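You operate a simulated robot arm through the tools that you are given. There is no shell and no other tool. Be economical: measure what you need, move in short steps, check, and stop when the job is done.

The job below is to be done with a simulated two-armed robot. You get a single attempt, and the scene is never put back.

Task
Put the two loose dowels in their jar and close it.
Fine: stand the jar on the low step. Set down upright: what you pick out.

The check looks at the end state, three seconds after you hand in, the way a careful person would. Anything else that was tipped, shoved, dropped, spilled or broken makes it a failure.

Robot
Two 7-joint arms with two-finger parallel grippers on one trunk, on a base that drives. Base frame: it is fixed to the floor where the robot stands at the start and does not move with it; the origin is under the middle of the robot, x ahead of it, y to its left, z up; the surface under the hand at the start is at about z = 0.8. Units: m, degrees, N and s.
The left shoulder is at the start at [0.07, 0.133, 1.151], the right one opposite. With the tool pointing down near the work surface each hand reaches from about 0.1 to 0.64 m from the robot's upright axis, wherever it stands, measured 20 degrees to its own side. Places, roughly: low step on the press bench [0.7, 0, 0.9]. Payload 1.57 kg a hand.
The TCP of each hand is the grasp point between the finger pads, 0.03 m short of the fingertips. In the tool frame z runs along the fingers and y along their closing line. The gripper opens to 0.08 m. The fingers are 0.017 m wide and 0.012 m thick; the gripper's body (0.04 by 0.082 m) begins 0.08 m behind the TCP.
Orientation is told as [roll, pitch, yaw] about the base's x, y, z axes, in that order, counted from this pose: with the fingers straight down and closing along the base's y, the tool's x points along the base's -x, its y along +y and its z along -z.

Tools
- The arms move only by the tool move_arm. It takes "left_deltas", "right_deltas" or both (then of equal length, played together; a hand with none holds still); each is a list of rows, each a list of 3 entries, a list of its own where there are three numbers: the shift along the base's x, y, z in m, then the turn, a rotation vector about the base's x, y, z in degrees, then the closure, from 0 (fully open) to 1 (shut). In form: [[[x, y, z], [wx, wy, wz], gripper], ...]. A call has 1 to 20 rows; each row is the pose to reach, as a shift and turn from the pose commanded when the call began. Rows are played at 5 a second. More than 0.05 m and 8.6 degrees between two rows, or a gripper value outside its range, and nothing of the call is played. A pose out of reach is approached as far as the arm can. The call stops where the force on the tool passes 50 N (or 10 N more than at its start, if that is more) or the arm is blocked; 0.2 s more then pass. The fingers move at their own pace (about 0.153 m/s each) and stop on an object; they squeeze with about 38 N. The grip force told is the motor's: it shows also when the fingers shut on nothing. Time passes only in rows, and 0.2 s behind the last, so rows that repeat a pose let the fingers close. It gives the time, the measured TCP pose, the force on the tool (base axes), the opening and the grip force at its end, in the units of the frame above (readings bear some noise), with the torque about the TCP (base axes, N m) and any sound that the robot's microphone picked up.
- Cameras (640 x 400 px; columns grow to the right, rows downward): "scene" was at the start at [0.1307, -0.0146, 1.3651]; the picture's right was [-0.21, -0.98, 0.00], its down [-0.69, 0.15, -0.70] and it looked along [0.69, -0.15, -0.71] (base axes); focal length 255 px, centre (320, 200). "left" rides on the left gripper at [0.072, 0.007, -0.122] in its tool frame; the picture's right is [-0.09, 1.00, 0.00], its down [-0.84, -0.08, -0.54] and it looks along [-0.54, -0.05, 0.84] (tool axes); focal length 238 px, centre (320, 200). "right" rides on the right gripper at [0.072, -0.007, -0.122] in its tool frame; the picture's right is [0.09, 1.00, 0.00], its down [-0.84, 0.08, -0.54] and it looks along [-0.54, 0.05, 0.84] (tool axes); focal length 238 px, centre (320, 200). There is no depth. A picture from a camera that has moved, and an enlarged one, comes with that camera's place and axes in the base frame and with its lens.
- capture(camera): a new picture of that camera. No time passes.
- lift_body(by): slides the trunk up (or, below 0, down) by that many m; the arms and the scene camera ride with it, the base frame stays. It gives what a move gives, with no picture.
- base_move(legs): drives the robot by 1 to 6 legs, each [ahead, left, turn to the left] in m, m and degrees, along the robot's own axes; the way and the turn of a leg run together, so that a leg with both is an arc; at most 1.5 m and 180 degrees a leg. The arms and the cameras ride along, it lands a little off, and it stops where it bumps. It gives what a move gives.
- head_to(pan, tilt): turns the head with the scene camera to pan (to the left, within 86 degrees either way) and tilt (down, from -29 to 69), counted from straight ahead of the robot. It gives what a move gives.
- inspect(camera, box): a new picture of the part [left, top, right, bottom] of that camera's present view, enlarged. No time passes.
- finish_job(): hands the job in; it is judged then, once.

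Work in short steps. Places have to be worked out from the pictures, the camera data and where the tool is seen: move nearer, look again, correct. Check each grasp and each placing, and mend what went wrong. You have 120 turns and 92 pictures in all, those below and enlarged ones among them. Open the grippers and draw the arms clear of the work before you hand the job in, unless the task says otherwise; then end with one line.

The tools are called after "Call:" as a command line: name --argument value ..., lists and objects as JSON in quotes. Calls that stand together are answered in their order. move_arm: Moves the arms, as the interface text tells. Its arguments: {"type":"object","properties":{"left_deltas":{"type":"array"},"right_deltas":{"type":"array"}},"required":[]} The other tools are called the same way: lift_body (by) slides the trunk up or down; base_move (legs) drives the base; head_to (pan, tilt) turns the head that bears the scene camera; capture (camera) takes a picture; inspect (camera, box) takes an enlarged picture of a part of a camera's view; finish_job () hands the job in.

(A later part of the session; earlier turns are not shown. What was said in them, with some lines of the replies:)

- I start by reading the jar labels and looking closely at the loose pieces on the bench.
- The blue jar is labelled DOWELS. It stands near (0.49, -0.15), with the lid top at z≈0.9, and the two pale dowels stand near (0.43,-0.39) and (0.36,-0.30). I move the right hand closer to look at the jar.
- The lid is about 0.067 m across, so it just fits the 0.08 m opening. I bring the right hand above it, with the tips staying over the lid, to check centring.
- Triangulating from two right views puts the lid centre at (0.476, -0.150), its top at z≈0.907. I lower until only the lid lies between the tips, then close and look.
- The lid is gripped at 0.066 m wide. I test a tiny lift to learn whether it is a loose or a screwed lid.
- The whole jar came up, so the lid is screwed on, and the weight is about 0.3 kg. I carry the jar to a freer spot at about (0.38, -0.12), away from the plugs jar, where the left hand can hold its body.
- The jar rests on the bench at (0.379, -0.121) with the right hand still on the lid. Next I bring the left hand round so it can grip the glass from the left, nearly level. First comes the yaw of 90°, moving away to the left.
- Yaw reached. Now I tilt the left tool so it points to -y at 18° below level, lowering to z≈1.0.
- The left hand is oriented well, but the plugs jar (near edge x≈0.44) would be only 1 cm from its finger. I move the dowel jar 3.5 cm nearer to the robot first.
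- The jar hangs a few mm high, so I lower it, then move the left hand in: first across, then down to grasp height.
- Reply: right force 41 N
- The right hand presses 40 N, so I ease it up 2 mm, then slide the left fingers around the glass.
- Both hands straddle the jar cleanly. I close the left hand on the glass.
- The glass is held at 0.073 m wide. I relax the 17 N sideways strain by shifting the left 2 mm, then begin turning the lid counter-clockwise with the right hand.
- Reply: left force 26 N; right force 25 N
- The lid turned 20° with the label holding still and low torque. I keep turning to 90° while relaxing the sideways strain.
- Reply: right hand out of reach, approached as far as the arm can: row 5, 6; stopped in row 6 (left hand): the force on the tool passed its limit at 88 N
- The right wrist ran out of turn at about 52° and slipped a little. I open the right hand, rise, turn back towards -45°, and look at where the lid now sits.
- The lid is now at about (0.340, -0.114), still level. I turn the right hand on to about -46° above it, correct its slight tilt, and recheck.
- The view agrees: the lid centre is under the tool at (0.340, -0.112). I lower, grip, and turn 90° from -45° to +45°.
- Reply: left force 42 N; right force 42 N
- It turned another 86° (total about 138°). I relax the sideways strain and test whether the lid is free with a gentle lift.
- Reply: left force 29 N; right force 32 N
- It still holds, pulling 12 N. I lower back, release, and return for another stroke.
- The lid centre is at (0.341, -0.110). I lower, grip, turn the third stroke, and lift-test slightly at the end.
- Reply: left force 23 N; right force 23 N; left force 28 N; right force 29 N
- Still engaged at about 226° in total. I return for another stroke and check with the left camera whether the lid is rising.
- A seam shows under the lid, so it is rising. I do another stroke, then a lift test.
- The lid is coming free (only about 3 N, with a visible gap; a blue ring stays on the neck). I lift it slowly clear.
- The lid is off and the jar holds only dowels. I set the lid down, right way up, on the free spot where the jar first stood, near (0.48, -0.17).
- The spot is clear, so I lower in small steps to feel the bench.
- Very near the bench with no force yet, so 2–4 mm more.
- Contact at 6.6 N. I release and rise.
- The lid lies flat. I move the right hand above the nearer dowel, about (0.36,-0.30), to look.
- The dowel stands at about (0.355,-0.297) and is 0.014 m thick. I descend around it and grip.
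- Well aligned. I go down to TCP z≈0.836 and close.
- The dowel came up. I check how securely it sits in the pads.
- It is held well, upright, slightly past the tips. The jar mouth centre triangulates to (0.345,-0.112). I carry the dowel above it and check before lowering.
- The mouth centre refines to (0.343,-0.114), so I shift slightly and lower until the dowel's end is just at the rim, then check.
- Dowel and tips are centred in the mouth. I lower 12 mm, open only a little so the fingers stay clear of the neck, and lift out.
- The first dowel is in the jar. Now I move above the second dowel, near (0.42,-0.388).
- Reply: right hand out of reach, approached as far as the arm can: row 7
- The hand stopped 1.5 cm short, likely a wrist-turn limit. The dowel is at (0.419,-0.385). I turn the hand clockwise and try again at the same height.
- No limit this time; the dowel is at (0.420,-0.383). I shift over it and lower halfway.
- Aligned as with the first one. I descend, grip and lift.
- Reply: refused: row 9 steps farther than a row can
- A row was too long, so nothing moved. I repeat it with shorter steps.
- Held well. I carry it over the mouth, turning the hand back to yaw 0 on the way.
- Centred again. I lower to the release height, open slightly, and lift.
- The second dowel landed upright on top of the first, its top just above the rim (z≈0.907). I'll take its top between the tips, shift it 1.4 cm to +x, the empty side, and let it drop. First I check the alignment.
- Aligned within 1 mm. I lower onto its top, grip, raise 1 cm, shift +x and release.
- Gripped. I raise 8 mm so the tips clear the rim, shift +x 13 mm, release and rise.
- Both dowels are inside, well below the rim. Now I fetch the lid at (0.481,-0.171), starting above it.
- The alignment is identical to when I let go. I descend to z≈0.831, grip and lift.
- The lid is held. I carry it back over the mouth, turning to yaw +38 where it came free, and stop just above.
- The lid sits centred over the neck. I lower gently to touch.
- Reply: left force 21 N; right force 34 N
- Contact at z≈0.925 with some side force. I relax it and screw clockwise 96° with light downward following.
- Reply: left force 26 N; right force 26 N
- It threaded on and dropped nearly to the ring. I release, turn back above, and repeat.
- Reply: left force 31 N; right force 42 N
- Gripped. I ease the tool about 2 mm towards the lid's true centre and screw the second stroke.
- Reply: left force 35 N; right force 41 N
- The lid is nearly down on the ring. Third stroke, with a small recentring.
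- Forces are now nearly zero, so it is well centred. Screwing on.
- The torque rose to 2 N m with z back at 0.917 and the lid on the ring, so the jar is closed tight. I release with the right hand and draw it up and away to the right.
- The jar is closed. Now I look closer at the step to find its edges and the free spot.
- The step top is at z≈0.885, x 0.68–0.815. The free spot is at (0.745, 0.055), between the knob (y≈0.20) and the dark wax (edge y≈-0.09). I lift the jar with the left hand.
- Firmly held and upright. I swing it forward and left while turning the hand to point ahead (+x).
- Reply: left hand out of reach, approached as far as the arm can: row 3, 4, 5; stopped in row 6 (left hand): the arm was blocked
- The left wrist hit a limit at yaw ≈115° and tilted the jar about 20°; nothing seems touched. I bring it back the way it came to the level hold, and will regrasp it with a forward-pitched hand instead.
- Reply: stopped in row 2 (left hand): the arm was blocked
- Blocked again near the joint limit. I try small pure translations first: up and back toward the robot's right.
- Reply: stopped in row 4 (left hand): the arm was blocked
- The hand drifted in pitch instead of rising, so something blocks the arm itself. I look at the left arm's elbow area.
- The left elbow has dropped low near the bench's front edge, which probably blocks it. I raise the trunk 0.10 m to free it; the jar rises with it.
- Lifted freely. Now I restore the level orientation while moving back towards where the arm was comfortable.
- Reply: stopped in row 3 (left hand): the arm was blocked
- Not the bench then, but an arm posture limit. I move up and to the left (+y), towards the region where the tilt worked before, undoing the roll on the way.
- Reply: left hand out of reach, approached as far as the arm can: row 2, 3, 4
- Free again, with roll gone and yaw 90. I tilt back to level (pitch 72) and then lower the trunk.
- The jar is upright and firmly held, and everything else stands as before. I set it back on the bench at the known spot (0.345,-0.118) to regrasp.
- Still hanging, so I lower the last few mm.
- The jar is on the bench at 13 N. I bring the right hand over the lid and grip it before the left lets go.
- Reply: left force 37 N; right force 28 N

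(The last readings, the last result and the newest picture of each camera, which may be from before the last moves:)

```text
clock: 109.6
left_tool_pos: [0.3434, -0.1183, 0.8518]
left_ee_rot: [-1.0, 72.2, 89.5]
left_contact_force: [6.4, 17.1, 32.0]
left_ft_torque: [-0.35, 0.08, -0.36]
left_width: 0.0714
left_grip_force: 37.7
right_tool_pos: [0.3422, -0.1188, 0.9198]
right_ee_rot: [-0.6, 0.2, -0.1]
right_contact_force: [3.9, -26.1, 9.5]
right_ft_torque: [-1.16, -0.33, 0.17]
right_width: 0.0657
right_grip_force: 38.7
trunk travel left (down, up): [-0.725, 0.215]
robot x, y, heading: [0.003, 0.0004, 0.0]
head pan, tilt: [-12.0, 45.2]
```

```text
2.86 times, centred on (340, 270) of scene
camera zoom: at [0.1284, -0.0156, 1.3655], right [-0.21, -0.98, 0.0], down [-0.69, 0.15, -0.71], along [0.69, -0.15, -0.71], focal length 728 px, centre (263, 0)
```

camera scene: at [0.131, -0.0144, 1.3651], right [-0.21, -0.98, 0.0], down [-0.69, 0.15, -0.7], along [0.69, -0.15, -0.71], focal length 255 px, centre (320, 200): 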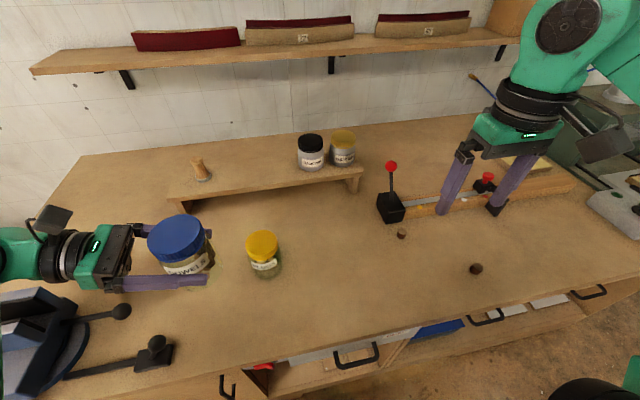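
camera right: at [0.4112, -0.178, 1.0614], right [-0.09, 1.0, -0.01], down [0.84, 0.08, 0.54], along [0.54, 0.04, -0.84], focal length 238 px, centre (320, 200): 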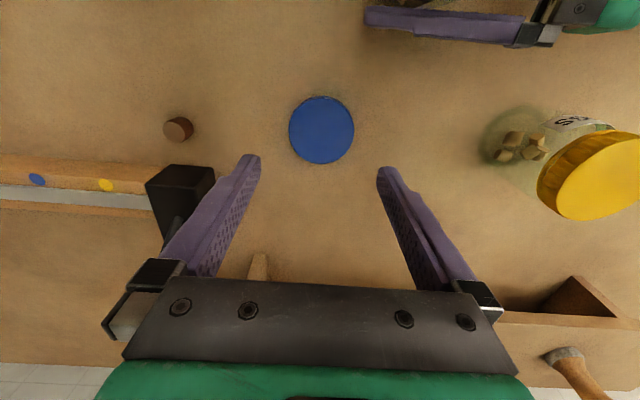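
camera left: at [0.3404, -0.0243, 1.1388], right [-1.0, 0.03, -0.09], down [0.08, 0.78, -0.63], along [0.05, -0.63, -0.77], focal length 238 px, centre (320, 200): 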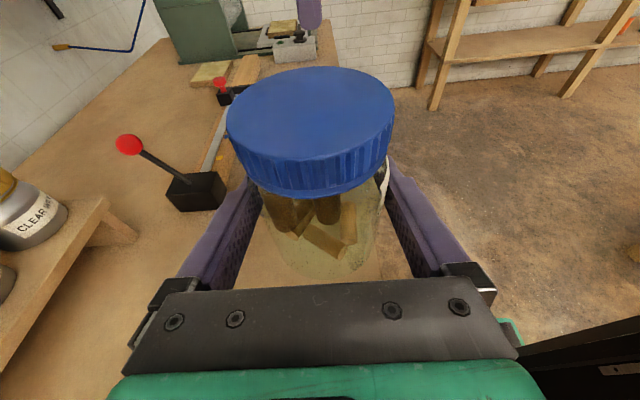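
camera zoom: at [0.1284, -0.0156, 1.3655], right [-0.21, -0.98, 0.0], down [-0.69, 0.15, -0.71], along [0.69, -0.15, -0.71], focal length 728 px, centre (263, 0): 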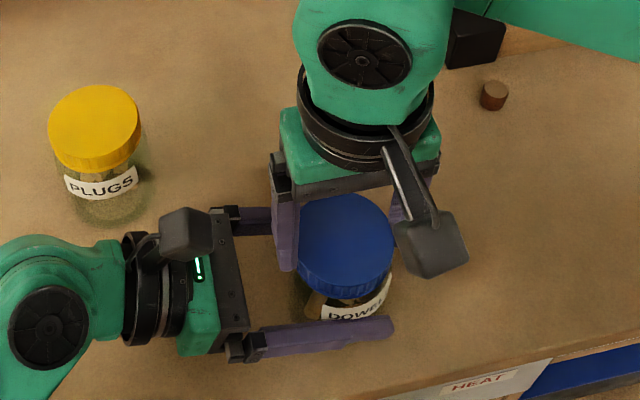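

Gripped. The left hand opens, backs out along +y, then rises.

Call:
move_arm --left_deltas '[[[0, 0, 0], [0, 0, 0], 0.5], [[0, 0, 0], [0, 0, 0], 0], [[0, 0, 0], [0, 0, 0], 0], [[0, 0.03, 0], [0, 0, 0], 0], [[0, 0.065, 0], [0, 0, 0], 0], [[0, 0.105, 0], [0, 0, 0], 0], [[0, 0.105, 0.045], [0, 0, 0], 0], [[0, 0.105, 0.09], [0, 0, 0], 0], [[0, 0.105, 0.135], [0, 0, 0], 0], [[0.01, 0.145, 0.155], [0, 0, 0], 0], [[0.02, 0.185, 0.175], [0, 0, 0], 0], [[0.03, 0.225, 0.195], [0, 0, 0], 0], [[0.035, 0.26, 0.225], [0, 0, 0], 0]]'

```text
clock: 112.4
left_tool_pos: [0.3798, 0.1443, 1.0749]
left_ee_rot: [0.1, 72.2, 90.0]
left_contact_force: [0.4, 1.2, -0.9]
left_ft_torque: [0.02, 0.0, 0.01]
left_width: 0.0798
left_grip_force: 0.0
right_tool_pos: [0.3423, -0.1162, 0.919]
right_ee_rot: [-0.4, 0.3, 0.1]
right_contact_force: [-0.9, -0.1, 5.5]
right_ft_torque: [0.02, -0.03, 0.02]
right_width: 0.0661
right_grip_force: 38.3
trunk travel left (down, up): [-0.725, 0.215]
robot x, y, heading: [-0.0007, -0.0007, -0.0]
head pan, tilt: [-12.0, 45.2]
```

Right hand carries the jar to (0.46,-0.105), while the left hand untilts away to the left.

Call:
move_arm --left_deltas '[[[0, 0.01, 0.02], [8, 0, 0], 0], [[0, 0.02, 0.04], [16, 0, 0], 0], [[0, 0.03, 0.06], [24, 0, 0], 0], [[0, 0.04, 0.08], [32, 0, 0], 0], [[0, 0.05, 0.1], [40, 0, 0], 0], [[0, 0.06, 0.115], [48, 0, 0], 0], [[0, 0.06, 0.115], [56, 0, 0], 0], [[0, 0.06, 0.115], [64, 0, 0], 0], [[0, 0.06, 0.115], [72.1, 0, 0], 0]]' --right_deltas '[[[0, 0, 0.008], [0, 0, 0], 1], [[0.01, 0.001, 0.018], [0, 0, 0], 1], [[0.035, 0.003, 0.018], [0, 0, 0], 1], [[0.06, 0.006, 0.018], [0, 0, 0], 1], [[0.085, 0.008, 0.018], [0, 0, 0], 1], [[0.105, 0.01, 0.018], [0, 0, 0], 1], [[0.118, 0.011, 0.018], [0, 0, 0], 1], [[0.118, 0.011, 0.008], [0, 0, 0], 1], [[0.118, 0.011, 0.003], [0, 0, 0], 1]]'

Call:
move_arm --right_deltas '[[[0, 0, -0.0015], [0, 0, 0], 1], [[0, 0, -0.0028], [0, 0, 0], 1], [[0, 0, -0.0028], [0, 0, 0], 1]]'

```text
clock: 114.4
left_tool_pos: [0.3793, 0.2, 1.1891]
left_ee_rot: [-0.2, -0.2, 90.1]
left_contact_force: [-0.8, 0.3, -0.2]
left_ft_torque: [0.01, 0.0, -0.01]
left_width: 0.0799
left_grip_force: 0.0
right_tool_pos: [0.4626, -0.1058, 0.9223]
right_ee_rot: [-0.4, 0.2, 0.0]
right_contact_force: [-0.1, 0.5, -3.1]
right_ft_torque: [0.01, 0.02, 0.0]
right_width: 0.0656
right_grip_force: 37.9
trunk travel left (down, up): [-0.725, 0.215]
robot x, y, heading: [-0.0026, 0.0008, -0.1]
head pan, tilt: [-12.0, 45.2]
```

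```text
clock: 115.2
left_tool_pos: [0.3801, 0.2033, 1.1891]
left_ee_rot: [-0.2, 0.0, 90.0]
left_contact_force: [-0.1, 0.1, 0.1]
left_ft_torque: [0.0, -0.03, 0.0]
left_width: 0.0799
left_grip_force: 0.2
right_tool_pos: [0.462, -0.1047, 0.9207]
right_ee_rot: [-0.3, 0.3, -0.1]
right_contact_force: [0.3, -0.1, 0.0]
right_ft_torque: [0.05, -0.08, 0.03]
right_width: 0.0662
right_grip_force: 38.4
trunk travel left (down, up): [-0.725, 0.215]
robot x, y, heading: [-0.0005, 0.002, 0.5]
head pan, tilt: [-12.0, 45.2]
```

The weight is on the bench. The right hand releases and withdraws, while the left hand turns back to yaw 0.

Call:
move_arm --right_deltas '[[[0, 0, -0.0005], [0, 0, 0], 0.6], [[0, 0, -0.0005], [0, 0, 0], 0], [[0, 0, 0], [0, 0, 0], 0], [[0, 0, 0.04], [0, 0, 0], 0], [[0, 0, 0.085], [0, 0, 0], 0], [[0, 0, 0.13], [0, 0, 0], 0], [[-0.03, -0.03, 0.15], [0, 0, 0], 0], [[-0.06, -0.06, 0.17], [0, 0, 0], 0], [[-0.08, -0.1, 0.18], [0, 0, 0], 0], [[-0.1, -0.14, 0.19], [0, 0, 0], 0], [[-0.11, -0.18, 0.19], [0, 0, 0], 0], [[-0.11, -0.21, 0.19], [0, 0, 0], 0]]' --left_deltas '[[[0, 0, 0], [0, 0, -8], 0], [[0, 0, 0], [0, 0, -16], 0], [[0, 0, 0], [0, 0, -24], 0], [[0, 0, 0], [0, 0, -32], 0], [[0, 0, 0], [0, 0, -40], 0], [[0, 0, 0], [0, 0, -48], 0], [[0, 0, 0], [0, 0, -56], 0], [[0, 0, 0], [0, 0, -64], 0], [[0, 0, 0], [0, 0, -72], 0], [[0, 0, 0], [0, 0, -80], 0], [[0, 0, 0], [0, 0, -88], 0], [[0, 0, 0], [0, 0, -90], 0]]'

```text
clock: 117.8
left_tool_pos: [0.3805, 0.2009, 1.188]
left_ee_rot: [-0.1, 0.0, -0.1]
left_contact_force: [-0.3, 0.6, 0.5]
left_ft_torque: [-0.04, 0.0, -0.01]
left_width: 0.0799
left_grip_force: 0.1
right_tool_pos: [0.3539, -0.3146, 1.108]
right_ee_rot: [-0.3, 0.3, 0.2]
right_contact_force: [-0.3, 0.1, 0.0]
right_ft_torque: [-0.02, 0.0, -0.01]
right_width: 0.08
right_grip_force: 0.0
trunk travel left (down, up): [-0.725, 0.215]
robot x, y, heading: [-0.0027, 0.0028, -0.2]
head pan, tilt: [-12.0, 45.2]
```

I test the forward-pitched reach with the empty left hand first: pitch 50° and out over the step spot at z≈1.05.

Call:
move_arm --left_deltas '[[[0.02, -0.02, 0], [0, -8, 0], 0], [[0.04, -0.04, 0], [0, -16, 0], 0], [[0.07, -0.06, 0], [0, -24, 0], 0], [[0.1, -0.08, -0.01], [0, -32, 0], 0], [[0.13, -0.1, -0.02], [0, -40, 0], 0], [[0.165, -0.12, -0.03], [0, -48, 0], 0], [[0.2, -0.135, -0.05], [0, -50, 0], 0], [[0.24, -0.145, -0.07], [0, -50, 0], 0], [[0.28, -0.145, -0.09], [0, -50, 0], 0], [[0.32, -0.145, -0.11], [0, -50, 0], 0], [[0.36, -0.145, -0.13], [0, -50, 0], 0]]'

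```text
clock: 120.2
left_tool_pos: [0.7422, 0.0563, 1.0569]
left_ee_rot: [0.0, -50.1, -0.4]
left_contact_force: [0.7, 0.7, -0.4]
left_ft_torque: [0.0, 0.01, 0.01]
left_width: 0.0798
left_grip_force: 0.0
right_tool_pos: [0.3561, -0.3167, 1.1071]
right_ee_rot: [-0.3, 0.4, 0.1]
right_contact_force: [0.4, -0.7, 0.1]
right_ft_torque: [0.04, 0.01, 0.01]
right_width: 0.0797
right_grip_force: 0.1
trunk travel left (down, up): [-0.725, 0.215]
robot x, y, heading: [0.0017, 0.001, 0.0]
head pan, tilt: [-12.0, 45.2]
```

Reached without limits. I test lowering to 0.95 there too, and take a left view of the spot.

Call:
move_arm --left_deltas '[[[0, 0, -0.04], [0, 0, 0], 0], [[0, 0, -0.08], [0, 0, 0], 0], [[0, 0, -0.105], [0, 0, 0], 0]]'

Call:
capture --camera "scene"

```text
clock: 121.0
left_tool_pos: [0.7431, 0.0567, 0.9523]
left_ee_rot: [-0.3, -50.0, 0.2]
left_contact_force: [0.9, 0.8, 1.3]
left_ft_torque: [0.02, -0.02, -0.02]
left_width: 0.0802
left_grip_force: 0.0
right_tool_pos: [0.3548, -0.3148, 1.1085]
right_ee_rot: [-0.3, 0.3, 0.0]
right_contact_force: [0.4, -0.3, -0.1]
right_ft_torque: [-0.03, 0.01, 0.03]
right_width: 0.0801
right_grip_force: 0.1
trunk travel left (down, up): [-0.725, 0.215]
robot x, y, heading: [-0.0031, 0.0022, -0.1]
head pan, tilt: [-12.0, 45.2]
```

```text
8 pictures are left
camera scene: at [0.1305, -0.0145, 1.3652], right [-0.21, -0.98, 0.0], down [-0.69, 0.15, -0.7], along [0.69, -0.15, -0.71], focal length 255 px, centre (320, 200)
```

scene: 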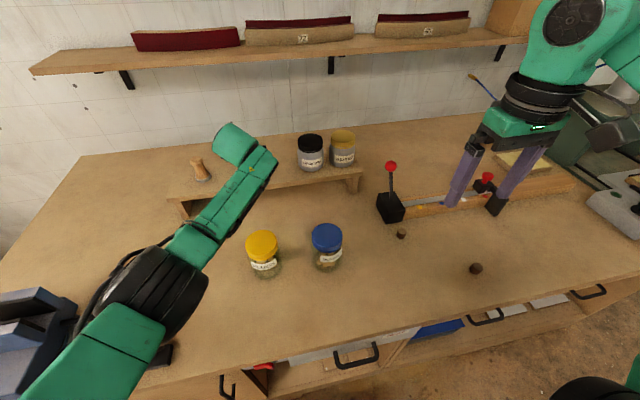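

That works. I return over the jars at z≈1.06 to a pre-grasp pose in front of the dowel jar at (0.362,-0.105).

Call:
move_arm --left_deltas '[[[0, 0, 0.045], [0, 0, 0], 0], [[0, 0, 0.09], [0, 0, 0], 0], [[-0.03, -0.01, 0.11], [0, 0, 0], 0], [[-0.07, -0.025, 0.11], [0, 0, 0], 0], [[-0.11, -0.04, 0.11], [0, 0, 0], 0], [[-0.15, -0.06, 0.11], [0, 0, 0], 0], [[-0.19, -0.08, 0.11], [0, 0, 0], 0], [[-0.23, -0.1, 0.11], [0, 0, 0], 0], [[-0.27, -0.12, 0.11], [0, 0, 0], 0], [[-0.31, -0.14, 0.11], [0, 0, 0], 0], [[-0.35, -0.155, 0.1], [0, 0, 0], 0], [[-0.381, -0.1615, 0.07], [0, 0, 0], 0], [[-0.381, -0.1615, 0.03], [0, 0, 0], 0], [[-0.381, -0.1615, -0.01], [0, 0, 0], 0]]'

Call:
capture --camera "left"

```text
clock: 122.9
left_tool_pos: [0.5221, 0.0024, 1.0627]
left_ee_rot: [10.4, -53.1, -2.8]
left_contact_force: [-0.1, -0.5, 0.8]
left_ft_torque: [-0.02, 0.0, 0.02]
left_width: 0.0799
left_grip_force: 0.1
right_tool_pos: [0.3539, -0.3148, 1.1089]
right_ee_rot: [-0.3, 0.2, -0.1]
right_contact_force: [0.6, -1.0, -0.1]
right_ft_torque: [0.04, 0.02, 0.02]
right_width: 0.0802
right_grip_force: 0.2
trunk travel left (down, up): [-0.725, 0.215]
robot x, y, heading: [0.002, 0.0025, -0.1]
head pan, tilt: [-12.0, 45.2]
stopped in row 9 (left hand): the arm was blocked; the commanded pose is now the measured one
```

```text
7 pictures are left
camera left: at [0.3818, -0.0058, 1.0799], right [-0.04, 0.98, 0.18], down [0.08, -0.18, 0.98], along [1.0, 0.06, -0.07], focal length 238 px, centre (320, 200)
```

left: 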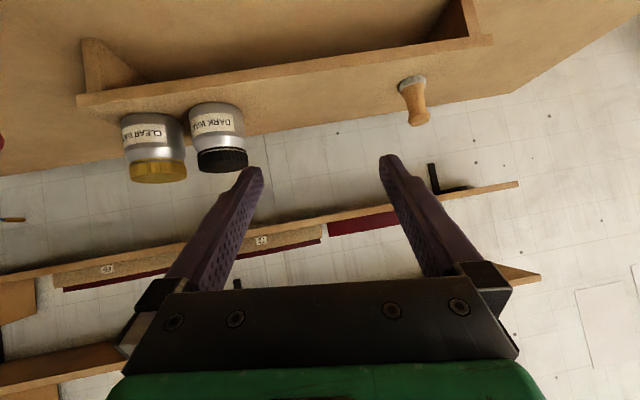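

The pitched hand can't come that close in. New plan: take the jar from above with the left hand, set it at (0.58, 0.13) where the pitched grasp is reachable, and regrasp there. First I swing the left hand out and back to straight down.

Call:
move_arm --left_deltas '[[[0.02, 0.02, 0.03], [0, 0, 0], 0], [[0.04, 0.045, 0.06], [0, 0, 0], 0], [[0.04, 0.065, 0.08], [-1.2, 7.6, -0.3], 0], [[0.03, 0.075, 0.09], [-2.4, 15.2, -0.6], 0], [[0.02, 0.08, 0.1], [-3.6, 22.8, -0.9], 0], [[0.01, 0.08, 0.1], [-4.8, 30.4, -1.3], 0], [[0, 0.08, 0.1], [-6, 38, -1.6], 0], [[-0.01, 0.08, 0.1], [-7.2, 45.6, -1.9], 0], [[-0.02, 0.08, 0.1], [-8.35, 53.2, -2.2], 0]]'

```text
clock: 124.9
left_tool_pos: [0.5471, 0.0748, 1.1856]
left_ee_rot: [0.6, -3.9, 0.3]
left_contact_force: [0.2, 0.7, 0.1]
left_ft_torque: [0.0, 0.03, 0.02]
left_width: 0.08
left_grip_force: 0.1
left hand out of reach, approached as far as the arm can: row 4, 5, 6, 7, 8, 9
right_tool_pos: [0.3539, -0.3149, 1.1076]
right_ee_rot: [-0.4, 0.4, 0.0]
right_contact_force: [0.9, -0.6, -0.4]
right_ft_torque: [-0.02, 0.02, -0.02]
right_width: 0.0799
right_grip_force: 0.1
trunk travel left (down, up): [-0.725, 0.215]
robot x, y, heading: [-0.0004, 0.0036, -0.1]
head pan, tilt: [-12.0, 45.2]
```

The left hand is vertical again. I bring it above the dowel jar at (0.462,-0.105) and look.

Call:
move_arm --left_deltas '[[[-0.02, -0.035, -0.02], [-0.3, 2, -0.3], 0], [[-0.04, -0.075, -0.04], [-0.6, 3.9, -0.3], 0], [[-0.06, -0.115, -0.07], [-0.6, 3.9, -0.3], 0], [[-0.08, -0.15, -0.1], [-0.6, 3.9, -0.3], 0], [[-0.085, -0.18, -0.13], [-0.6, 3.9, -0.3], 0], [[-0.085, -0.18, -0.17], [-0.6, 3.9, -0.3], 0]]'

Call:
capture --camera "left"

```text
refused: row 3 steps farther than a row can; nothing moved
```

```text
6 pictures are left
camera left: at [0.467, 0.0803, 1.3037], right [0.09, 1.0, 0.02], down [0.8, -0.08, 0.6], along [0.6, -0.04, -0.8], focal length 238 px, centre (320, 200)
```

left: 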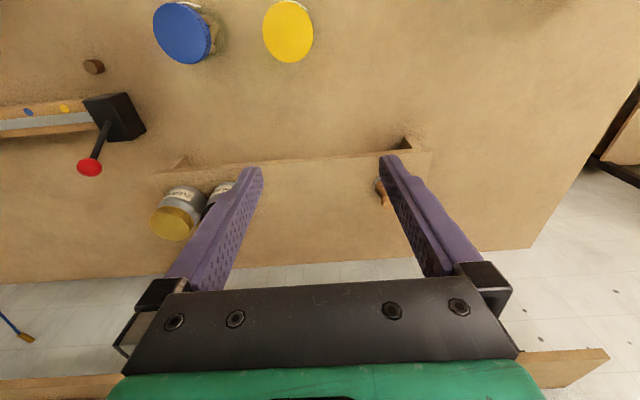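

A row was slightly too long. I repeat it with smaller steps and save pictures (6 left).

Call:
move_arm --left_deltas '[[[-0.015, -0.03, -0.015], [-0.3, 2, -0.3], 0], [[-0.03, -0.06, -0.03], [-0.6, 3.9, -0.3], 0], [[-0.045, -0.09, -0.05], [-0.6, 3.9, -0.3], 0], [[-0.06, -0.12, -0.07], [-0.6, 3.9, -0.3], 0], [[-0.075, -0.15, -0.095], [-0.6, 3.9, -0.3], 0], [[-0.085, -0.18, -0.12], [-0.6, 3.9, -0.3], 0], [[-0.085, -0.18, -0.16], [-0.6, 3.9, -0.3], 0], [[-0.085, -0.18, -0.2], [-0.6, 3.9, -0.3], 0]]'

Call:
capture --camera "left"

```text
clock: 126.7
left_tool_pos: [0.578, 0.0254, 0.9942]
left_ee_rot: [-0.3, 0.3, 0.1]
left_contact_force: [0.2, -0.3, -0.3]
left_ft_torque: [0.0, 0.02, 0.0]
left_width: 0.0799
left_grip_force: 0.0
left hand out of reach, approached as far as the arm can: row 1, 2, 3, 4, 5, 6, 7, 8
right_tool_pos: [0.3547, -0.3146, 1.1083]
right_ee_rot: [-0.4, 0.3, 0.0]
right_contact_force: [-0.3, 0.1, -0.1]
right_ft_torque: [0.04, 0.01, -0.01]
right_width: 0.08
right_grip_force: 0.1
trunk travel left (down, up): [-0.725, 0.215]
robot x, y, heading: [-0.0042, -0.001, -0.1]
head pan, tilt: [-12.0, 45.2]
```

```text
5 pictures are left
camera left: at [0.5076, 0.0332, 1.119], right [0.09, 1.0, 0.0], down [0.84, -0.07, 0.54], along [0.54, -0.05, -0.84], focal length 238 px, centre (320, 200)
```

left: 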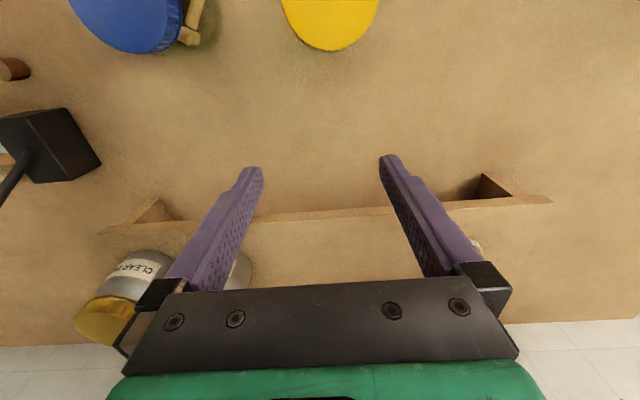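

The left arm is in an awkward posture there, so I'll do the rest with the right arm, mirrored: set the jar straight ahead of the right shoulder and take it with a forward-pitched right hand. First the left arm goes up and out of the way.

Call:
move_arm --left_deltas '[[[0, 0.02, 0.04], [0, 0, 0], 0], [[0, 0.045, 0.08], [0, 0, 0], 0], [[-0.01, 0.075, 0.115], [0, 0, 0], 0], [[-0.03, 0.1, 0.15], [0, 0, 0], 0], [[-0.05, 0.125, 0.18], [0, 0, 0], 0], [[-0.08, 0.15, 0.2], [0, 0, 0], 0], [[-0.11, 0.175, 0.2], [0, 0, 0], 0], [[-0.14, 0.2, 0.2], [0, 0, 0], 0], [[-0.17, 0.225, 0.2], [0, 0, 0], 0], [[-0.2, 0.245, 0.2], [0, 0, 0], 0]]'

```text
clock: 128.9
left_tool_pos: [0.551, 0.128, 1.1535]
left_ee_rot: [-0.2, 0.2, 0.1]
left_contact_force: [-0.1, -0.7, -0.1]
left_ft_torque: [0.03, -0.06, 0.0]
left_width: 0.0798
left_grip_force: 0.0
left hand out of reach, approached as far as the arm can: row 1, 3, 4, 5, 6, 7, 8, 9, 10
right_tool_pos: [0.3535, -0.3142, 1.1087]
right_ee_rot: [-0.3, 0.3, 0.1]
right_contact_force: [0.2, 0.4, -0.2]
right_ft_torque: [-0.02, 0.0, 0.0]
right_width: 0.0799
right_grip_force: 0.0
trunk travel left (down, up): [-0.725, 0.215]
robot x, y, heading: [0.0002, 0.0009, -0.2]
head pan, tilt: [-12.0, 45.2]
```

The left arm is still cramped. I try freeing it by yawing the hand while pulling back.

Call:
move_arm --left_deltas '[[[0, 0.01, 0.01], [0, 0, 8], 0], [[-0.01, 0.02, 0.02], [0, 0, 16], 0], [[-0.02, 0.03, 0.03], [0, 0, 24], 0], [[-0.04, 0.04, 0.04], [0, 0, 32], 0], [[-0.06, 0.05, 0.04], [0, 0, 40], 0], [[-0.08, 0.06, 0.04], [0, 0, 48], 0], [[-0.1, 0.07, 0.04], [0, 0, 56], 0], [[-0.13, 0.075, 0.04], [0, 0, 64], 0], [[-0.16, 0.08, 0.04], [0, 0, 72], 0]]'

Call:
capture --camera "scene"

```text
clock: 130.9
left_tool_pos: [0.4236, 0.2554, 1.2086]
left_ee_rot: [1.0, 1.8, 72.5]
left_contact_force: [0.3, -0.6, 0.4]
left_ft_torque: [-0.03, -0.01, 0.02]
left_width: 0.0798
left_grip_force: 0.1
left hand out of reach, approached as far as the arm can: row 4, 5, 6, 7, 8, 9
right_tool_pos: [0.3527, -0.3138, 1.1089]
right_ee_rot: [-0.4, 0.2, -0.1]
right_contact_force: [-0.2, -0.5, -1.0]
right_ft_torque: [0.01, -0.01, -0.03]
right_width: 0.0798
right_grip_force: 0.0
trunk travel left (down, up): [-0.725, 0.215]
robot x, y, heading: [-0.0011, -0.0007, 0.2]
head pan, tilt: [-12.0, 45.2]
```

```text
4 pictures are left
camera scene: at [0.1298, -0.0139, 1.367], right [-0.2, -0.98, 0.0], down [-0.68, 0.14, -0.72], along [0.7, -0.15, -0.69], focal length 255 px, centre (320, 200)
```

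scene: 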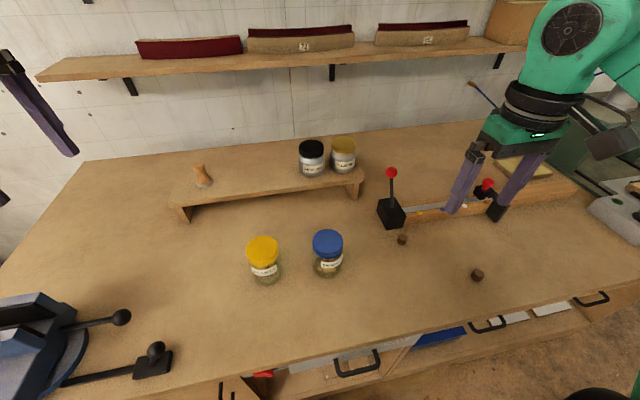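

The left arm is now well clear and the objects are undisturbed. The right hand goes to the jar lid at (0.462,-0.105) and grips it from above.

Call:
move_arm --right_deltas '[[[0.018, 0.035, 0], [0, 0, 0], 0], [[0.036, 0.07, 0], [0, 0, 0], 0], [[0.055, 0.105, 0], [0, 0, 0], 0], [[0.073, 0.14, -0.01], [0, 0, 0], 0], [[0.091, 0.175, -0.02], [0, 0, 0], 0], [[0.109, 0.209, -0.04], [0, 0, 0], 0], [[0.109, 0.209, -0.085], [0, 0, 0], 0], [[0.109, 0.209, -0.13], [0, 0, 0], 0], [[0.109, 0.209, -0.17], [0, 0, 0], 0], [[0.109, 0.209, -0.188], [0, 0, 0], 0], [[0.109, 0.209, -0.188], [0, 0, 0], 0.5], [[0.109, 0.209, -0.188], [0, 0, 0], 1], [[0.109, 0.209, -0.188], [0, 0, 0], 1]]'

```text
clock: 133.7
left_tool_pos: [0.4257, 0.2549, 1.2102]
left_ee_rot: [0.7, 1.5, 72.5]
left_contact_force: [-0.5, 0.3, -1.1]
left_ft_torque: [0.0, -0.03, -0.01]
left_width: 0.0801
left_grip_force: 0.0
right_tool_pos: [0.4644, -0.1048, 0.9188]
right_ee_rot: [-0.3, 0.3, 0.1]
right_contact_force: [0.5, 0.9, 2.0]
right_ft_torque: [0.06, 0.02, -0.01]
right_width: 0.0658
right_grip_force: 37.8
trunk travel left (down, up): [-0.725, 0.215]
robot x, y, heading: [-0.0017, -0.0042, -0.2]
head pan, tilt: [-12.0, 45.2]
```

The lid is gripped. I carry the jar to (0.58,-0.10) and set it down.

Call:
move_arm --right_deltas '[[[0, 0, 0.01], [0, 0, 0], 1], [[0.01, 0, 0.02], [0, 0, 0], 1], [[0.04, 0.002, 0.02], [0, 0, 0], 1], [[0.07, 0.004, 0.02], [0, 0, 0], 1], [[0.1, 0.005, 0.02], [0, 0, 0], 1], [[0.117, 0.005, 0.02], [0, 0, 0], 1], [[0.117, 0.005, 0.01], [0, 0, 0], 1], [[0.117, 0.005, 0.004], [0, 0, 0], 1], [[0.117, 0.005, 0.001], [0, 0, 0], 1]]'

```text
clock: 135.7
left_tool_pos: [0.4254, 0.2557, 1.2102]
left_ee_rot: [0.7, 1.5, 72.6]
left_contact_force: [-0.2, 0.4, 0.1]
left_ft_torque: [0.01, -0.03, -0.01]
left_width: 0.08
left_grip_force: 0.1
right_tool_pos: [0.5796, -0.1004, 0.9204]
right_ee_rot: [-0.4, 0.3, 0.0]
right_contact_force: [-0.1, 0.2, -1.7]
right_ft_torque: [0.02, 0.0, 0.03]
right_width: 0.0657
right_grip_force: 37.8
trunk travel left (down, up): [-0.725, 0.215]
robot x, y, heading: [0.0022, 0.0004, -0.2]
head pan, tilt: [-12.0, 45.2]
```

Nearly down: 1.5 mm more, release, and retreat up and back.

Call:
move_arm --right_deltas '[[[0, 0, -0.001], [0, 0, 0], 1], [[0, 0, -0.0018], [0, 0, 0], 1], [[0, 0, -0.0015], [0, 0, 0], 0.6], [[0, 0, -0.0015], [0, 0, 0], 0], [[0, 0, -0.001], [0, 0, 0], 0], [[0, 0, 0.04], [0, 0, 0], 0], [[0, 0, 0.085], [0, 0, 0], 0], [[0, 0, 0.13], [0, 0, 0], 0], [[-0.03, -0.01, 0.16], [0, 0, 0], 0], [[-0.065, -0.03, 0.19], [0, 0, 0], 0], [[-0.1, -0.05, 0.21], [0, 0, 0], 0], [[-0.135, -0.07, 0.23], [0, 0, 0], 0], [[-0.17, -0.085, 0.245], [0, 0, 0], 0]]'

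```text
refused: row 10 steps farther than a row can; nothing moved
```

Call:
move_arm --right_deltas '[[[0, 0, -0.001], [0, 0, 0], 1], [[0, 0, -0.0018], [0, 0, 0], 1], [[0, 0, -0.0015], [0, 0, 0], 0.6], [[0, 0, -0.0015], [0, 0, 0], 0], [[0, 0, -0.001], [0, 0, 0], 0], [[0, 0, 0.035], [0, 0, 0], 0], [[0, 0, 0.075], [0, 0, 0], 0], [[0, 0, 0.12], [0, 0, 0], 0], [[-0.03, -0.01, 0.145], [0, 0, 0], 0], [[-0.06, -0.02, 0.165], [0, 0, 0], 0], [[-0.09, -0.04, 0.185], [0, 0, 0], 0], [[-0.12, -0.055, 0.205], [0, 0, 0], 0], [[-0.15, -0.07, 0.225], [0, 0, 0], 0], [[-0.18, -0.08, 0.24], [0, 0, 0], 0]]'

```text
clock: 138.7
left_tool_pos: [0.4237, 0.2537, 1.2113]
left_ee_rot: [0.5, 1.4, 72.5]
left_contact_force: [0.1, -0.2, 0.1]
left_ft_torque: [0.02, -0.03, 0.0]
left_width: 0.0801
left_grip_force: 0.2
right_tool_pos: [0.3983, -0.1812, 1.1598]
right_ee_rot: [-0.4, 0.2, 0.1]
right_contact_force: [-0.6, -0.4, 0.1]
right_ft_torque: [-0.03, 0.0, 0.0]
right_width: 0.0799
right_grip_force: 0.1
trunk travel left (down, up): [-0.725, 0.215]
robot x, y, heading: [-0.0025, 0.001, -0.2]
head pan, tilt: [-12.0, 45.2]
```

I pitch the right hand forward 48° while going out over the jar at z≈1.05.

Call:
move_arm --right_deltas '[[[0.03, 0.013, 0], [0, -8, 0], 0], [[0.06, 0.027, 0], [0, -16, 0], 0], [[0.09, 0.04, -0.01], [0, -24, 0], 0], [[0.12, 0.055, -0.03], [0, -32, 0], 0], [[0.15, 0.068, -0.055], [0, -40, 0], 0], [[0.182, 0.081, -0.085], [0, -48, 0], 0], [[0.182, 0.081, -0.11], [0, -48, 0], 0]]'

```text
clock: 140.3
left_tool_pos: [0.425, 0.255, 1.2115]
left_ee_rot: [0.5, 1.3, 72.4]
left_contact_force: [-0.3, 0.1, -0.1]
left_ft_torque: [0.01, -0.02, -0.01]
left_width: 0.0801
left_grip_force: 0.1
right_tool_pos: [0.5851, -0.0993, 1.0503]
right_ee_rot: [-0.3, -47.8, -0.1]
right_contact_force: [0.3, 0.1, 0.3]
right_ft_torque: [0.02, 0.02, 0.02]
right_width: 0.0799
right_grip_force: 0.1
trunk travel left (down, up): [-0.725, 0.215]
robot x, y, heading: [-0.002, -0.0011, -0.0]
head pan, tilt: [-12.0, 45.2]
```

Reached cleanly. Before grasping I test the empty reach over the step spot (0.742, 0.03) and down to 0.96.

Call:
move_arm --right_deltas '[[[0.035, 0.03, 0], [0, 0, 0], 0], [[0.07, 0.06, 0], [0, 0, 0], 0], [[0.105, 0.09, 0], [0, 0, 0], 0], [[0.14, 0.115, 0], [0, 0, 0], 0], [[0.157, 0.13, 0], [0, 0, 0], 0], [[0.157, 0.13, -0.045], [0, 0, 0], 0], [[0.157, 0.13, -0.09], [0, 0, 0], 0]]'

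```text
clock: 141.9
left_tool_pos: [0.4254, 0.2562, 1.2104]
left_ee_rot: [0.5, 1.4, 72.5]
left_contact_force: [-0.5, 0.4, 0.1]
left_ft_torque: [-0.03, 0.01, 0.03]
left_width: 0.0801
left_grip_force: 0.1
right_tool_pos: [0.7114, 0.031, 1.0012]
right_ee_rot: [-0.5, -47.7, 0.2]
right_contact_force: [0.4, 0.6, 0.5]
right_ft_torque: [-0.01, 0.01, -0.03]
right_width: 0.0799
right_grip_force: 0.0
right hand out of reach, approached as far as the arm can: row 4, 5, 6, 7
trunk travel left (down, up): [-0.725, 0.215]
robot x, y, heading: [-0.0039, -0.0, -0.0]
head pan, tilt: [-12.0, 45.2]
```

It stops at x≈0.711, 3 cm short. I return the hand above the jar and drive the base forward 4 cm (about 7 cm of room to the bench front).

Call:
move_arm --right_deltas '[[[0, 0, 0.04], [0, 0, 0], 0], [[-0.03, -0.025, 0.06], [0, 0, 0], 0], [[-0.06, -0.055, 0.07], [0, 0, 0], 0], [[-0.09, -0.085, 0.07], [0, 0, 0], 0], [[-0.125, -0.11, 0.07], [0, 0, 0], 0], [[-0.145, -0.131, 0.07], [0, 0, 0], 0]]'

Call:
base_move --legs '[[0.04, 0, 0]]'

```text
clock: 143.3
left_tool_pos: [0.4249, 0.2532, 1.2117]
left_ee_rot: [0.5, 1.3, 72.5]
left_contact_force: [-0.6, -1.1, 0.2]
left_ft_torque: [0.03, 0.03, -0.03]
left_width: 0.0799
left_grip_force: 0.1
right_tool_pos: [0.567, -0.1053, 1.0702]
right_ee_rot: [-0.3, -47.6, -0.1]
right_contact_force: [0.8, -0.1, 0.5]
right_ft_torque: [-0.02, 0.0, -0.03]
right_width: 0.0802
right_grip_force: 0.0
trunk travel left (down, up): [-0.725, 0.215]
robot x, y, heading: [0.0007, -0.0005, 0.0]
head pan, tilt: [-12.0, 45.2]
```

```text
clock: 144.2
left_tool_pos: [0.4597, 0.2553, 1.2142]
left_ee_rot: [0.2, 1.3, 72.5]
left_contact_force: [-0.9, -0.5, 0.2]
left_ft_torque: [0.04, -0.04, 0.04]
left_width: 0.0802
left_grip_force: 0.0
right_tool_pos: [0.6018, -0.1047, 1.0731]
right_ee_rot: [-0.4, -48.0, -0.1]
right_contact_force: [-0.2, -0.1, 0.4]
right_ft_torque: [0.0, 0.01, -0.03]
right_width: 0.0802
right_grip_force: 0.1
trunk travel left (down, up): [-0.725, 0.215]
robot x, y, heading: [0.0438, -0.001, -0.1]
head pan, tilt: [-12.0, 45.2]
```

The base moved about 4 cm with no bump. I check alignment to the jar with the right camera.

Call:
capture --camera "right"

```text
3 pictures are left
camera right: at [0.4642, -0.1107, 1.1005], right [-0.06, 1.0, -0.07], down [0.16, 0.08, 0.98], along [0.99, 0.04, -0.16], focal length 238 px, centre (320, 200)
```

right: 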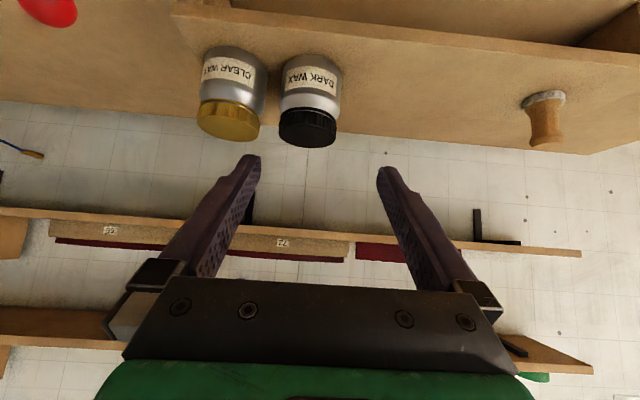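

The jar lies below this view, but the step objects agree with my map. I align over the jar by numbers, lower until the tips are just above the lid, and check with the scene camera.

Call:
move_arm --right_deltas '[[[-0.022, 0.004, -0.03], [0, 0, 0], 0], [[-0.022, 0.004, -0.07], [0, 0, 0], 0], [[-0.022, 0.004, -0.11], [0, 0, 0], 0], [[-0.022, 0.004, -0.134], [0, 0, 0], 0]]'

Call:
inspect --camera "scene" --box '[270, 160, 410, 260]'

```text
clock: 145.2
left_tool_pos: [0.4646, 0.2544, 1.2104]
left_ee_rot: [0.8, 1.5, 72.4]
left_contact_force: [-0.4, -0.1, -0.6]
left_ft_torque: [0.01, -0.01, 0.0]
left_width: 0.08
left_grip_force: 0.2
right_tool_pos: [0.5847, -0.0991, 0.9365]
right_ee_rot: [-0.4, -47.8, -0.1]
right_contact_force: [0.0, -0.9, -0.1]
right_ft_torque: [0.01, 0.01, 0.0]
right_width: 0.0799
right_grip_force: 0.2
trunk travel left (down, up): [-0.725, 0.215]
robot x, y, heading: [0.0394, 0.0037, -0.0]
head pan, tilt: [-12.0, 45.2]
```

```text
4.00 times, centred on (340, 210) of scene
camera zoom: at [0.1722, -0.0158, 1.3702], right [-0.22, -0.98, 0.0], down [-0.65, 0.14, -0.75], along [0.73, -0.16, -0.67], focal length 1020 px, centre (240, 160)
```

zoom: 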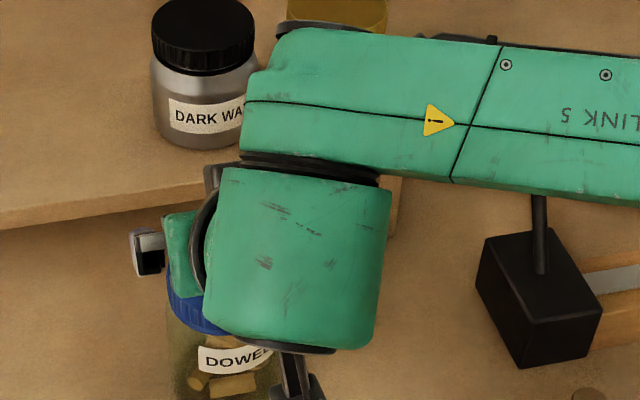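

The view is blocked by the wrist, but the forearm stays on the robot's side of the lever and the hand sits over the jar. I lower step by step around the body, watching the forces.

Call:
move_arm --right_deltas '[[[-0.003, -0.001, -0.01], [0, 0, 0], 0], [[-0.003, -0.001, -0.02], [0, 0, 0], 0], [[-0.003, -0.001, -0.03], [0, 0, 0], 0]]'

```text
clock: 145.9
left_tool_pos: [0.4662, 0.2521, 1.2111]
left_ee_rot: [0.7, 1.5, 72.3]
left_contact_force: [-0.4, 0.1, -0.7]
left_ft_torque: [0.0, 0.01, -0.02]
left_width: 0.0802
left_grip_force: 0.0
right_tool_pos: [0.5826, -0.1024, 0.9051]
right_ee_rot: [-0.3, -47.7, -0.1]
right_contact_force: [-0.6, 0.8, -0.3]
right_ft_torque: [0.02, -0.01, 0.01]
right_width: 0.08
right_grip_force: 0.1
trunk travel left (down, up): [-0.725, 0.215]
robot x, y, heading: [0.0383, -0.0014, 0.0]
head pan, tilt: [-12.0, 45.2]
```

No contact at lid level; continuing down around the glass.

Call:
move_arm --right_deltas '[[[-0.002, 0.001, -0.01], [0, 0, 0], 0], [[-0.002, 0.001, -0.02], [0, 0, 0], 0], [[-0.002, 0.001, -0.03], [0, 0, 0], 0], [[-0.002, 0.001, -0.04], [0, 0, 0], 0], [[-0.002, 0.001, -0.052], [0, 0, 0], 0]]'

```text
clock: 147.2
left_tool_pos: [0.4661, 0.2546, 1.2105]
left_ee_rot: [0.8, 1.5, 72.4]
left_contact_force: [-0.3, 0.2, 0.6]
left_ft_torque: [-0.01, -0.01, 0.02]
left_width: 0.08
left_grip_force: 0.1
right_tool_pos: [0.579, -0.1003, 0.8532]
right_ee_rot: [-0.3, -47.6, -0.1]
right_contact_force: [0.1, 0.8, 0.1]
right_ft_torque: [0.02, -0.01, -0.02]
right_width: 0.08
right_grip_force: 0.0
trunk travel left (down, up): [-0.725, 0.215]
robot x, y, heading: [0.0362, -0.0027, -0.1]
head pan, tilt: [-12.0, 45.2]
```

In place with no contact. I close, then lift the jar 3 cm to check.

Call:
move_arm --right_deltas '[[[0, 0, 0], [0, 0, 0], 0.5], [[0, 0, 0], [0, 0, 0], 1], [[0, 0, 0], [0, 0, 0], 1], [[0, 0, 0], [0, 0, 0], 1], [[0, 0, 0.01], [0, 0, 0], 1], [[0, 0, 0.03], [0, 0, 0], 1]]'

```text
clock: 148.6
left_tool_pos: [0.4647, 0.254, 1.2105]
left_ee_rot: [0.7, 1.5, 72.4]
left_contact_force: [-0.3, -0.2, 0.2]
left_ft_torque: [0.0, -0.02, -0.02]
left_width: 0.0803
left_grip_force: 0.0
right_tool_pos: [0.5792, -0.1002, 0.8828]
right_ee_rot: [-0.5, -47.7, 0.0]
right_contact_force: [-0.7, -0.2, -2.3]
right_ft_torque: [0.0, 0.01, -0.02]
right_width: 0.0717
right_grip_force: 38.2
trunk travel left (down, up): [-0.725, 0.215]
robot x, y, heading: [0.0349, 0.0018, 0.0]
head pan, tilt: [-12.0, 45.2]
```

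Held at 0.072 m with its weight felt. I lift to z≈1.03, go left, then forward over the step.

Call:
move_arm --right_deltas '[[[0, 0, 0.045], [0, 0, 0], 1], [[0, 0, 0.09], [0, 0, 0], 1], [[0, 0.01, 0.13], [0, 0, 0], 1], [[0, 0.045, 0.147], [0, 0, 0], 1], [[0.01, 0.085, 0.147], [0, 0, 0], 1], [[0.03, 0.12, 0.147], [0, 0, 0], 1], [[0.06, 0.137, 0.147], [0, 0, 0], 1], [[0.1, 0.137, 0.147], [0, 0, 0], 1], [[0.135, 0.137, 0.147], [0, 0, 0], 1], [[0.163, 0.137, 0.147], [0, 0, 0], 1]]'

```text
clock: 150.8
left_tool_pos: [0.4653, 0.2551, 1.2103]
left_ee_rot: [0.7, 1.6, 72.4]
left_contact_force: [0.7, 0.0, 0.9]
left_ft_torque: [-0.04, -0.02, -0.01]
left_width: 0.0797
left_grip_force: 0.0
right_tool_pos: [0.7419, 0.0387, 1.029]
right_ee_rot: [-0.6, -47.7, 0.4]
right_contact_force: [-0.7, 0.4, -2.6]
right_ft_torque: [-0.01, 0.01, -0.01]
right_width: 0.0714
right_grip_force: 37.9
trunk travel left (down, up): [-0.725, 0.215]
robot x, y, heading: [0.0387, 0.001, 0.0]
head pan, tilt: [-12.0, 45.2]
```

Over the spot at (0.742, 0.038). I lower towards the step.

Call:
move_arm --right_deltas '[[[0, 0, -0.035], [0, 0, 0], 1], [[0, 0, -0.07], [0, 0, 0], 1], [[0, 0, -0.08], [0, 0, 0], 1], [[0, 0, -0.083], [0, 0, 0], 1]]'

Call:
inspect --camera "scene" --box '[190, 100, 370, 230]'

```text
clock: 151.8
left_tool_pos: [0.4655, 0.2543, 1.2104]
left_ee_rot: [0.8, 1.6, 72.4]
left_contact_force: [0.1, -0.1, -1.3]
left_ft_torque: [-0.01, 0.02, -0.01]
left_width: 0.0801
left_grip_force: 0.1
right_tool_pos: [0.744, 0.0375, 0.9465]
right_ee_rot: [-0.3, -47.8, 0.0]
right_contact_force: [0.3, -0.4, -2.4]
right_ft_torque: [0.03, 0.0, 0.01]
right_width: 0.0717
right_grip_force: 37.8
trunk travel left (down, up): [-0.725, 0.215]
robot x, y, heading: [0.0404, -0.0025, -0.1]
head pan, tilt: [-12.0, 45.2]
```

```text
3.08 times, centred on (280, 165) of scene
camera zoom: at [0.1726, -0.0162, 1.3691], right [-0.22, -0.98, 0.0], down [-0.66, 0.15, -0.74], along [0.72, -0.16, -0.68], focal length 784 px, centre (443, 308)
```

zoom: 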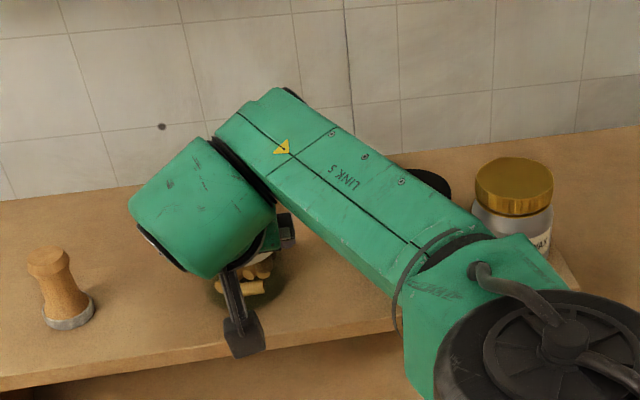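

The jar is over the step, well behind its front edge. I lower in fine steps until contact.

Call:
move_arm --right_deltas '[[[0, 0, -0.002], [0, 0, 0], 1], [[0, 0, -0.004], [0, 0, 0], 1], [[0, 0, -0.0055], [0, 0, 0], 1]]'

```text
clock: 152.6
left_tool_pos: [0.4625, 0.2552, 1.2107]
left_ee_rot: [0.6, 1.6, 72.6]
left_contact_force: [-0.2, 0.2, -0.7]
left_ft_torque: [0.0, 0.0, 0.01]
left_width: 0.08
left_grip_force: 0.1
right_tool_pos: [0.7423, 0.0371, 0.9466]
right_ee_rot: [-0.4, -48.2, 0.0]
right_contact_force: [9.1, 1.3, 20.0]
right_ft_torque: [-0.1, 0.02, 0.02]
right_width: 0.0716
right_grip_force: 37.7
trunk travel left (down, up): [-0.725, 0.215]
robot x, y, heading: [0.0393, 0.0037, 0.0]
head pan, tilt: [-12.0, 45.2]
```

Firm contact with the step at 20 N. I ease 3 mm to near zero load, open slowly, and rise straight up.

Call:
move_arm --right_deltas '[[[0, 0, 0.003], [0, 0, 0], 1], [[0, 0, 0.003], [0, 0, 0], 0.5], [[0, 0, 0.003], [0, 0, 0], 0], [[0, 0, 0.003], [0, 0, 0], 0], [[0, 0, 0.003], [0, 0, 0], 0]]'

```text
clock: 153.8
left_tool_pos: [0.4664, 0.2546, 1.2094]
left_ee_rot: [0.8, 1.7, 72.4]
left_contact_force: [0.6, -0.3, -0.1]
left_ft_torque: [0.0, -0.01, -0.03]
left_width: 0.0801
left_grip_force: 0.0
right_tool_pos: [0.7424, 0.0363, 0.9453]
right_ee_rot: [-0.3, -47.6, -0.1]
right_contact_force: [-0.3, 0.1, 0.6]
right_ft_torque: [0.03, 0.0, -0.04]
right_width: 0.0801
right_grip_force: 0.1
trunk travel left (down, up): [-0.725, 0.215]
robot x, y, heading: [0.041, -0.001, 0.2]
head pan, tilt: [-12.0, 45.2]
```

Open with no forces. I rise vertically clear of the lid, then withdraw towards the robot.

Call:
move_arm --right_deltas '[[[0, 0, 0.02], [0, 0, 0], 0], [[0, 0, 0.045], [0, 0, 0], 0], [[0, 0, 0.08], [0, 0, 0], 0], [[0, 0, 0.12], [0, 0, 0], 0], [[-0.04, -0.01, 0.135], [0, 0, 0], 0], [[-0.08, -0.03, 0.145], [0, 0, 0], 0], [[-0.11, -0.06, 0.155], [0, 0, 0], 0], [[-0.135, -0.1, 0.16], [0, 0, 0], 0], [[-0.15, -0.135, 0.16], [0, 0, 0], 0]]'

Call:
move_arm --right_deltas '[[[-0.03, -0.015, 0.03], [0, 8, 0], 0], [[-0.06, -0.03, 0.05], [0, 16, 0], 0], [[-0.09, -0.04, 0.06], [0, 24, 0], 0], [[-0.12, -0.055, 0.07], [0, 32, 0], 0], [[-0.15, -0.08, 0.08], [0, 40, 0], 0], [[-0.17, -0.12, 0.08], [0, 47.5, 0], 0]]'

Call:
capture --camera "scene"

```text
clock: 155.8
left_tool_pos: [0.4652, 0.2524, 1.2112]
left_ee_rot: [0.7, 1.5, 72.4]
left_contact_force: [-0.5, 0.0, 0.5]
left_ft_torque: [0.01, -0.02, -0.01]
left_width: 0.0798
left_grip_force: 0.0
right_tool_pos: [0.591, -0.0977, 1.1035]
right_ee_rot: [-0.2, -47.9, -0.1]
right_contact_force: [-0.1, -0.2, -0.1]
right_ft_torque: [0.0, -0.03, -0.01]
right_width: 0.0801
right_grip_force: 0.0
trunk travel left (down, up): [-0.725, 0.215]
robot x, y, heading: [0.038, 0.0003, -0.1]
head pan, tilt: [-12.0, 45.2]
```

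```text
clock: 157.2
left_tool_pos: [0.4628, 0.2535, 1.21]
left_ee_rot: [0.7, 1.5, 72.5]
left_contact_force: [-0.3, -0.3, 0.2]
left_ft_torque: [0.0, 0.01, 0.0]
left_width: 0.0798
left_grip_force: 0.2
right_tool_pos: [0.4223, -0.219, 1.1836]
right_ee_rot: [-0.2, -0.2, 0.0]
right_contact_force: [0.4, -0.4, -0.5]
right_ft_torque: [0.03, -0.01, 0.02]
right_width: 0.08
right_grip_force: 0.0
trunk travel left (down, up): [-0.725, 0.215]
robot x, y, heading: [0.0401, -0.002, -0.2]
head pan, tilt: [-12.0, 45.2]
```

```text
0 pictures are left
camera scene: at [0.1704, -0.018, 1.3689], right [-0.22, -0.97, 0.0], down [-0.66, 0.15, -0.74], along [0.72, -0.16, -0.68], focal length 255 px, centre (320, 200)
```

scene: 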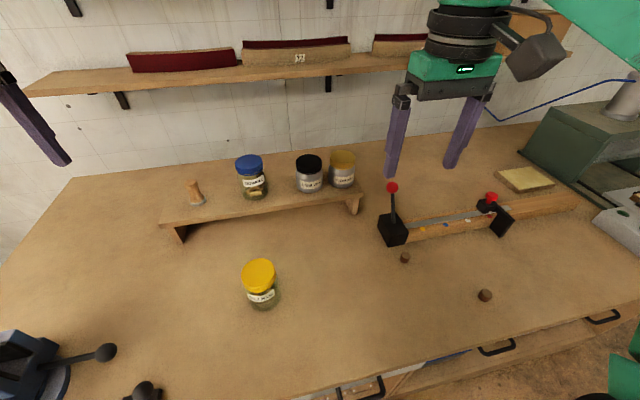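

The final view shows the closed DOWELS jar upright on the step and everything else in its place. Both hands are open and clear, so I hand in.

Call:
finish_job

```text
The job is handed in.
```

Both loose dowels are in the DOWELS jar; its lid is screwed tight, and the jar stands upright on the low step, with nothing else seen to have moved in the last picture.
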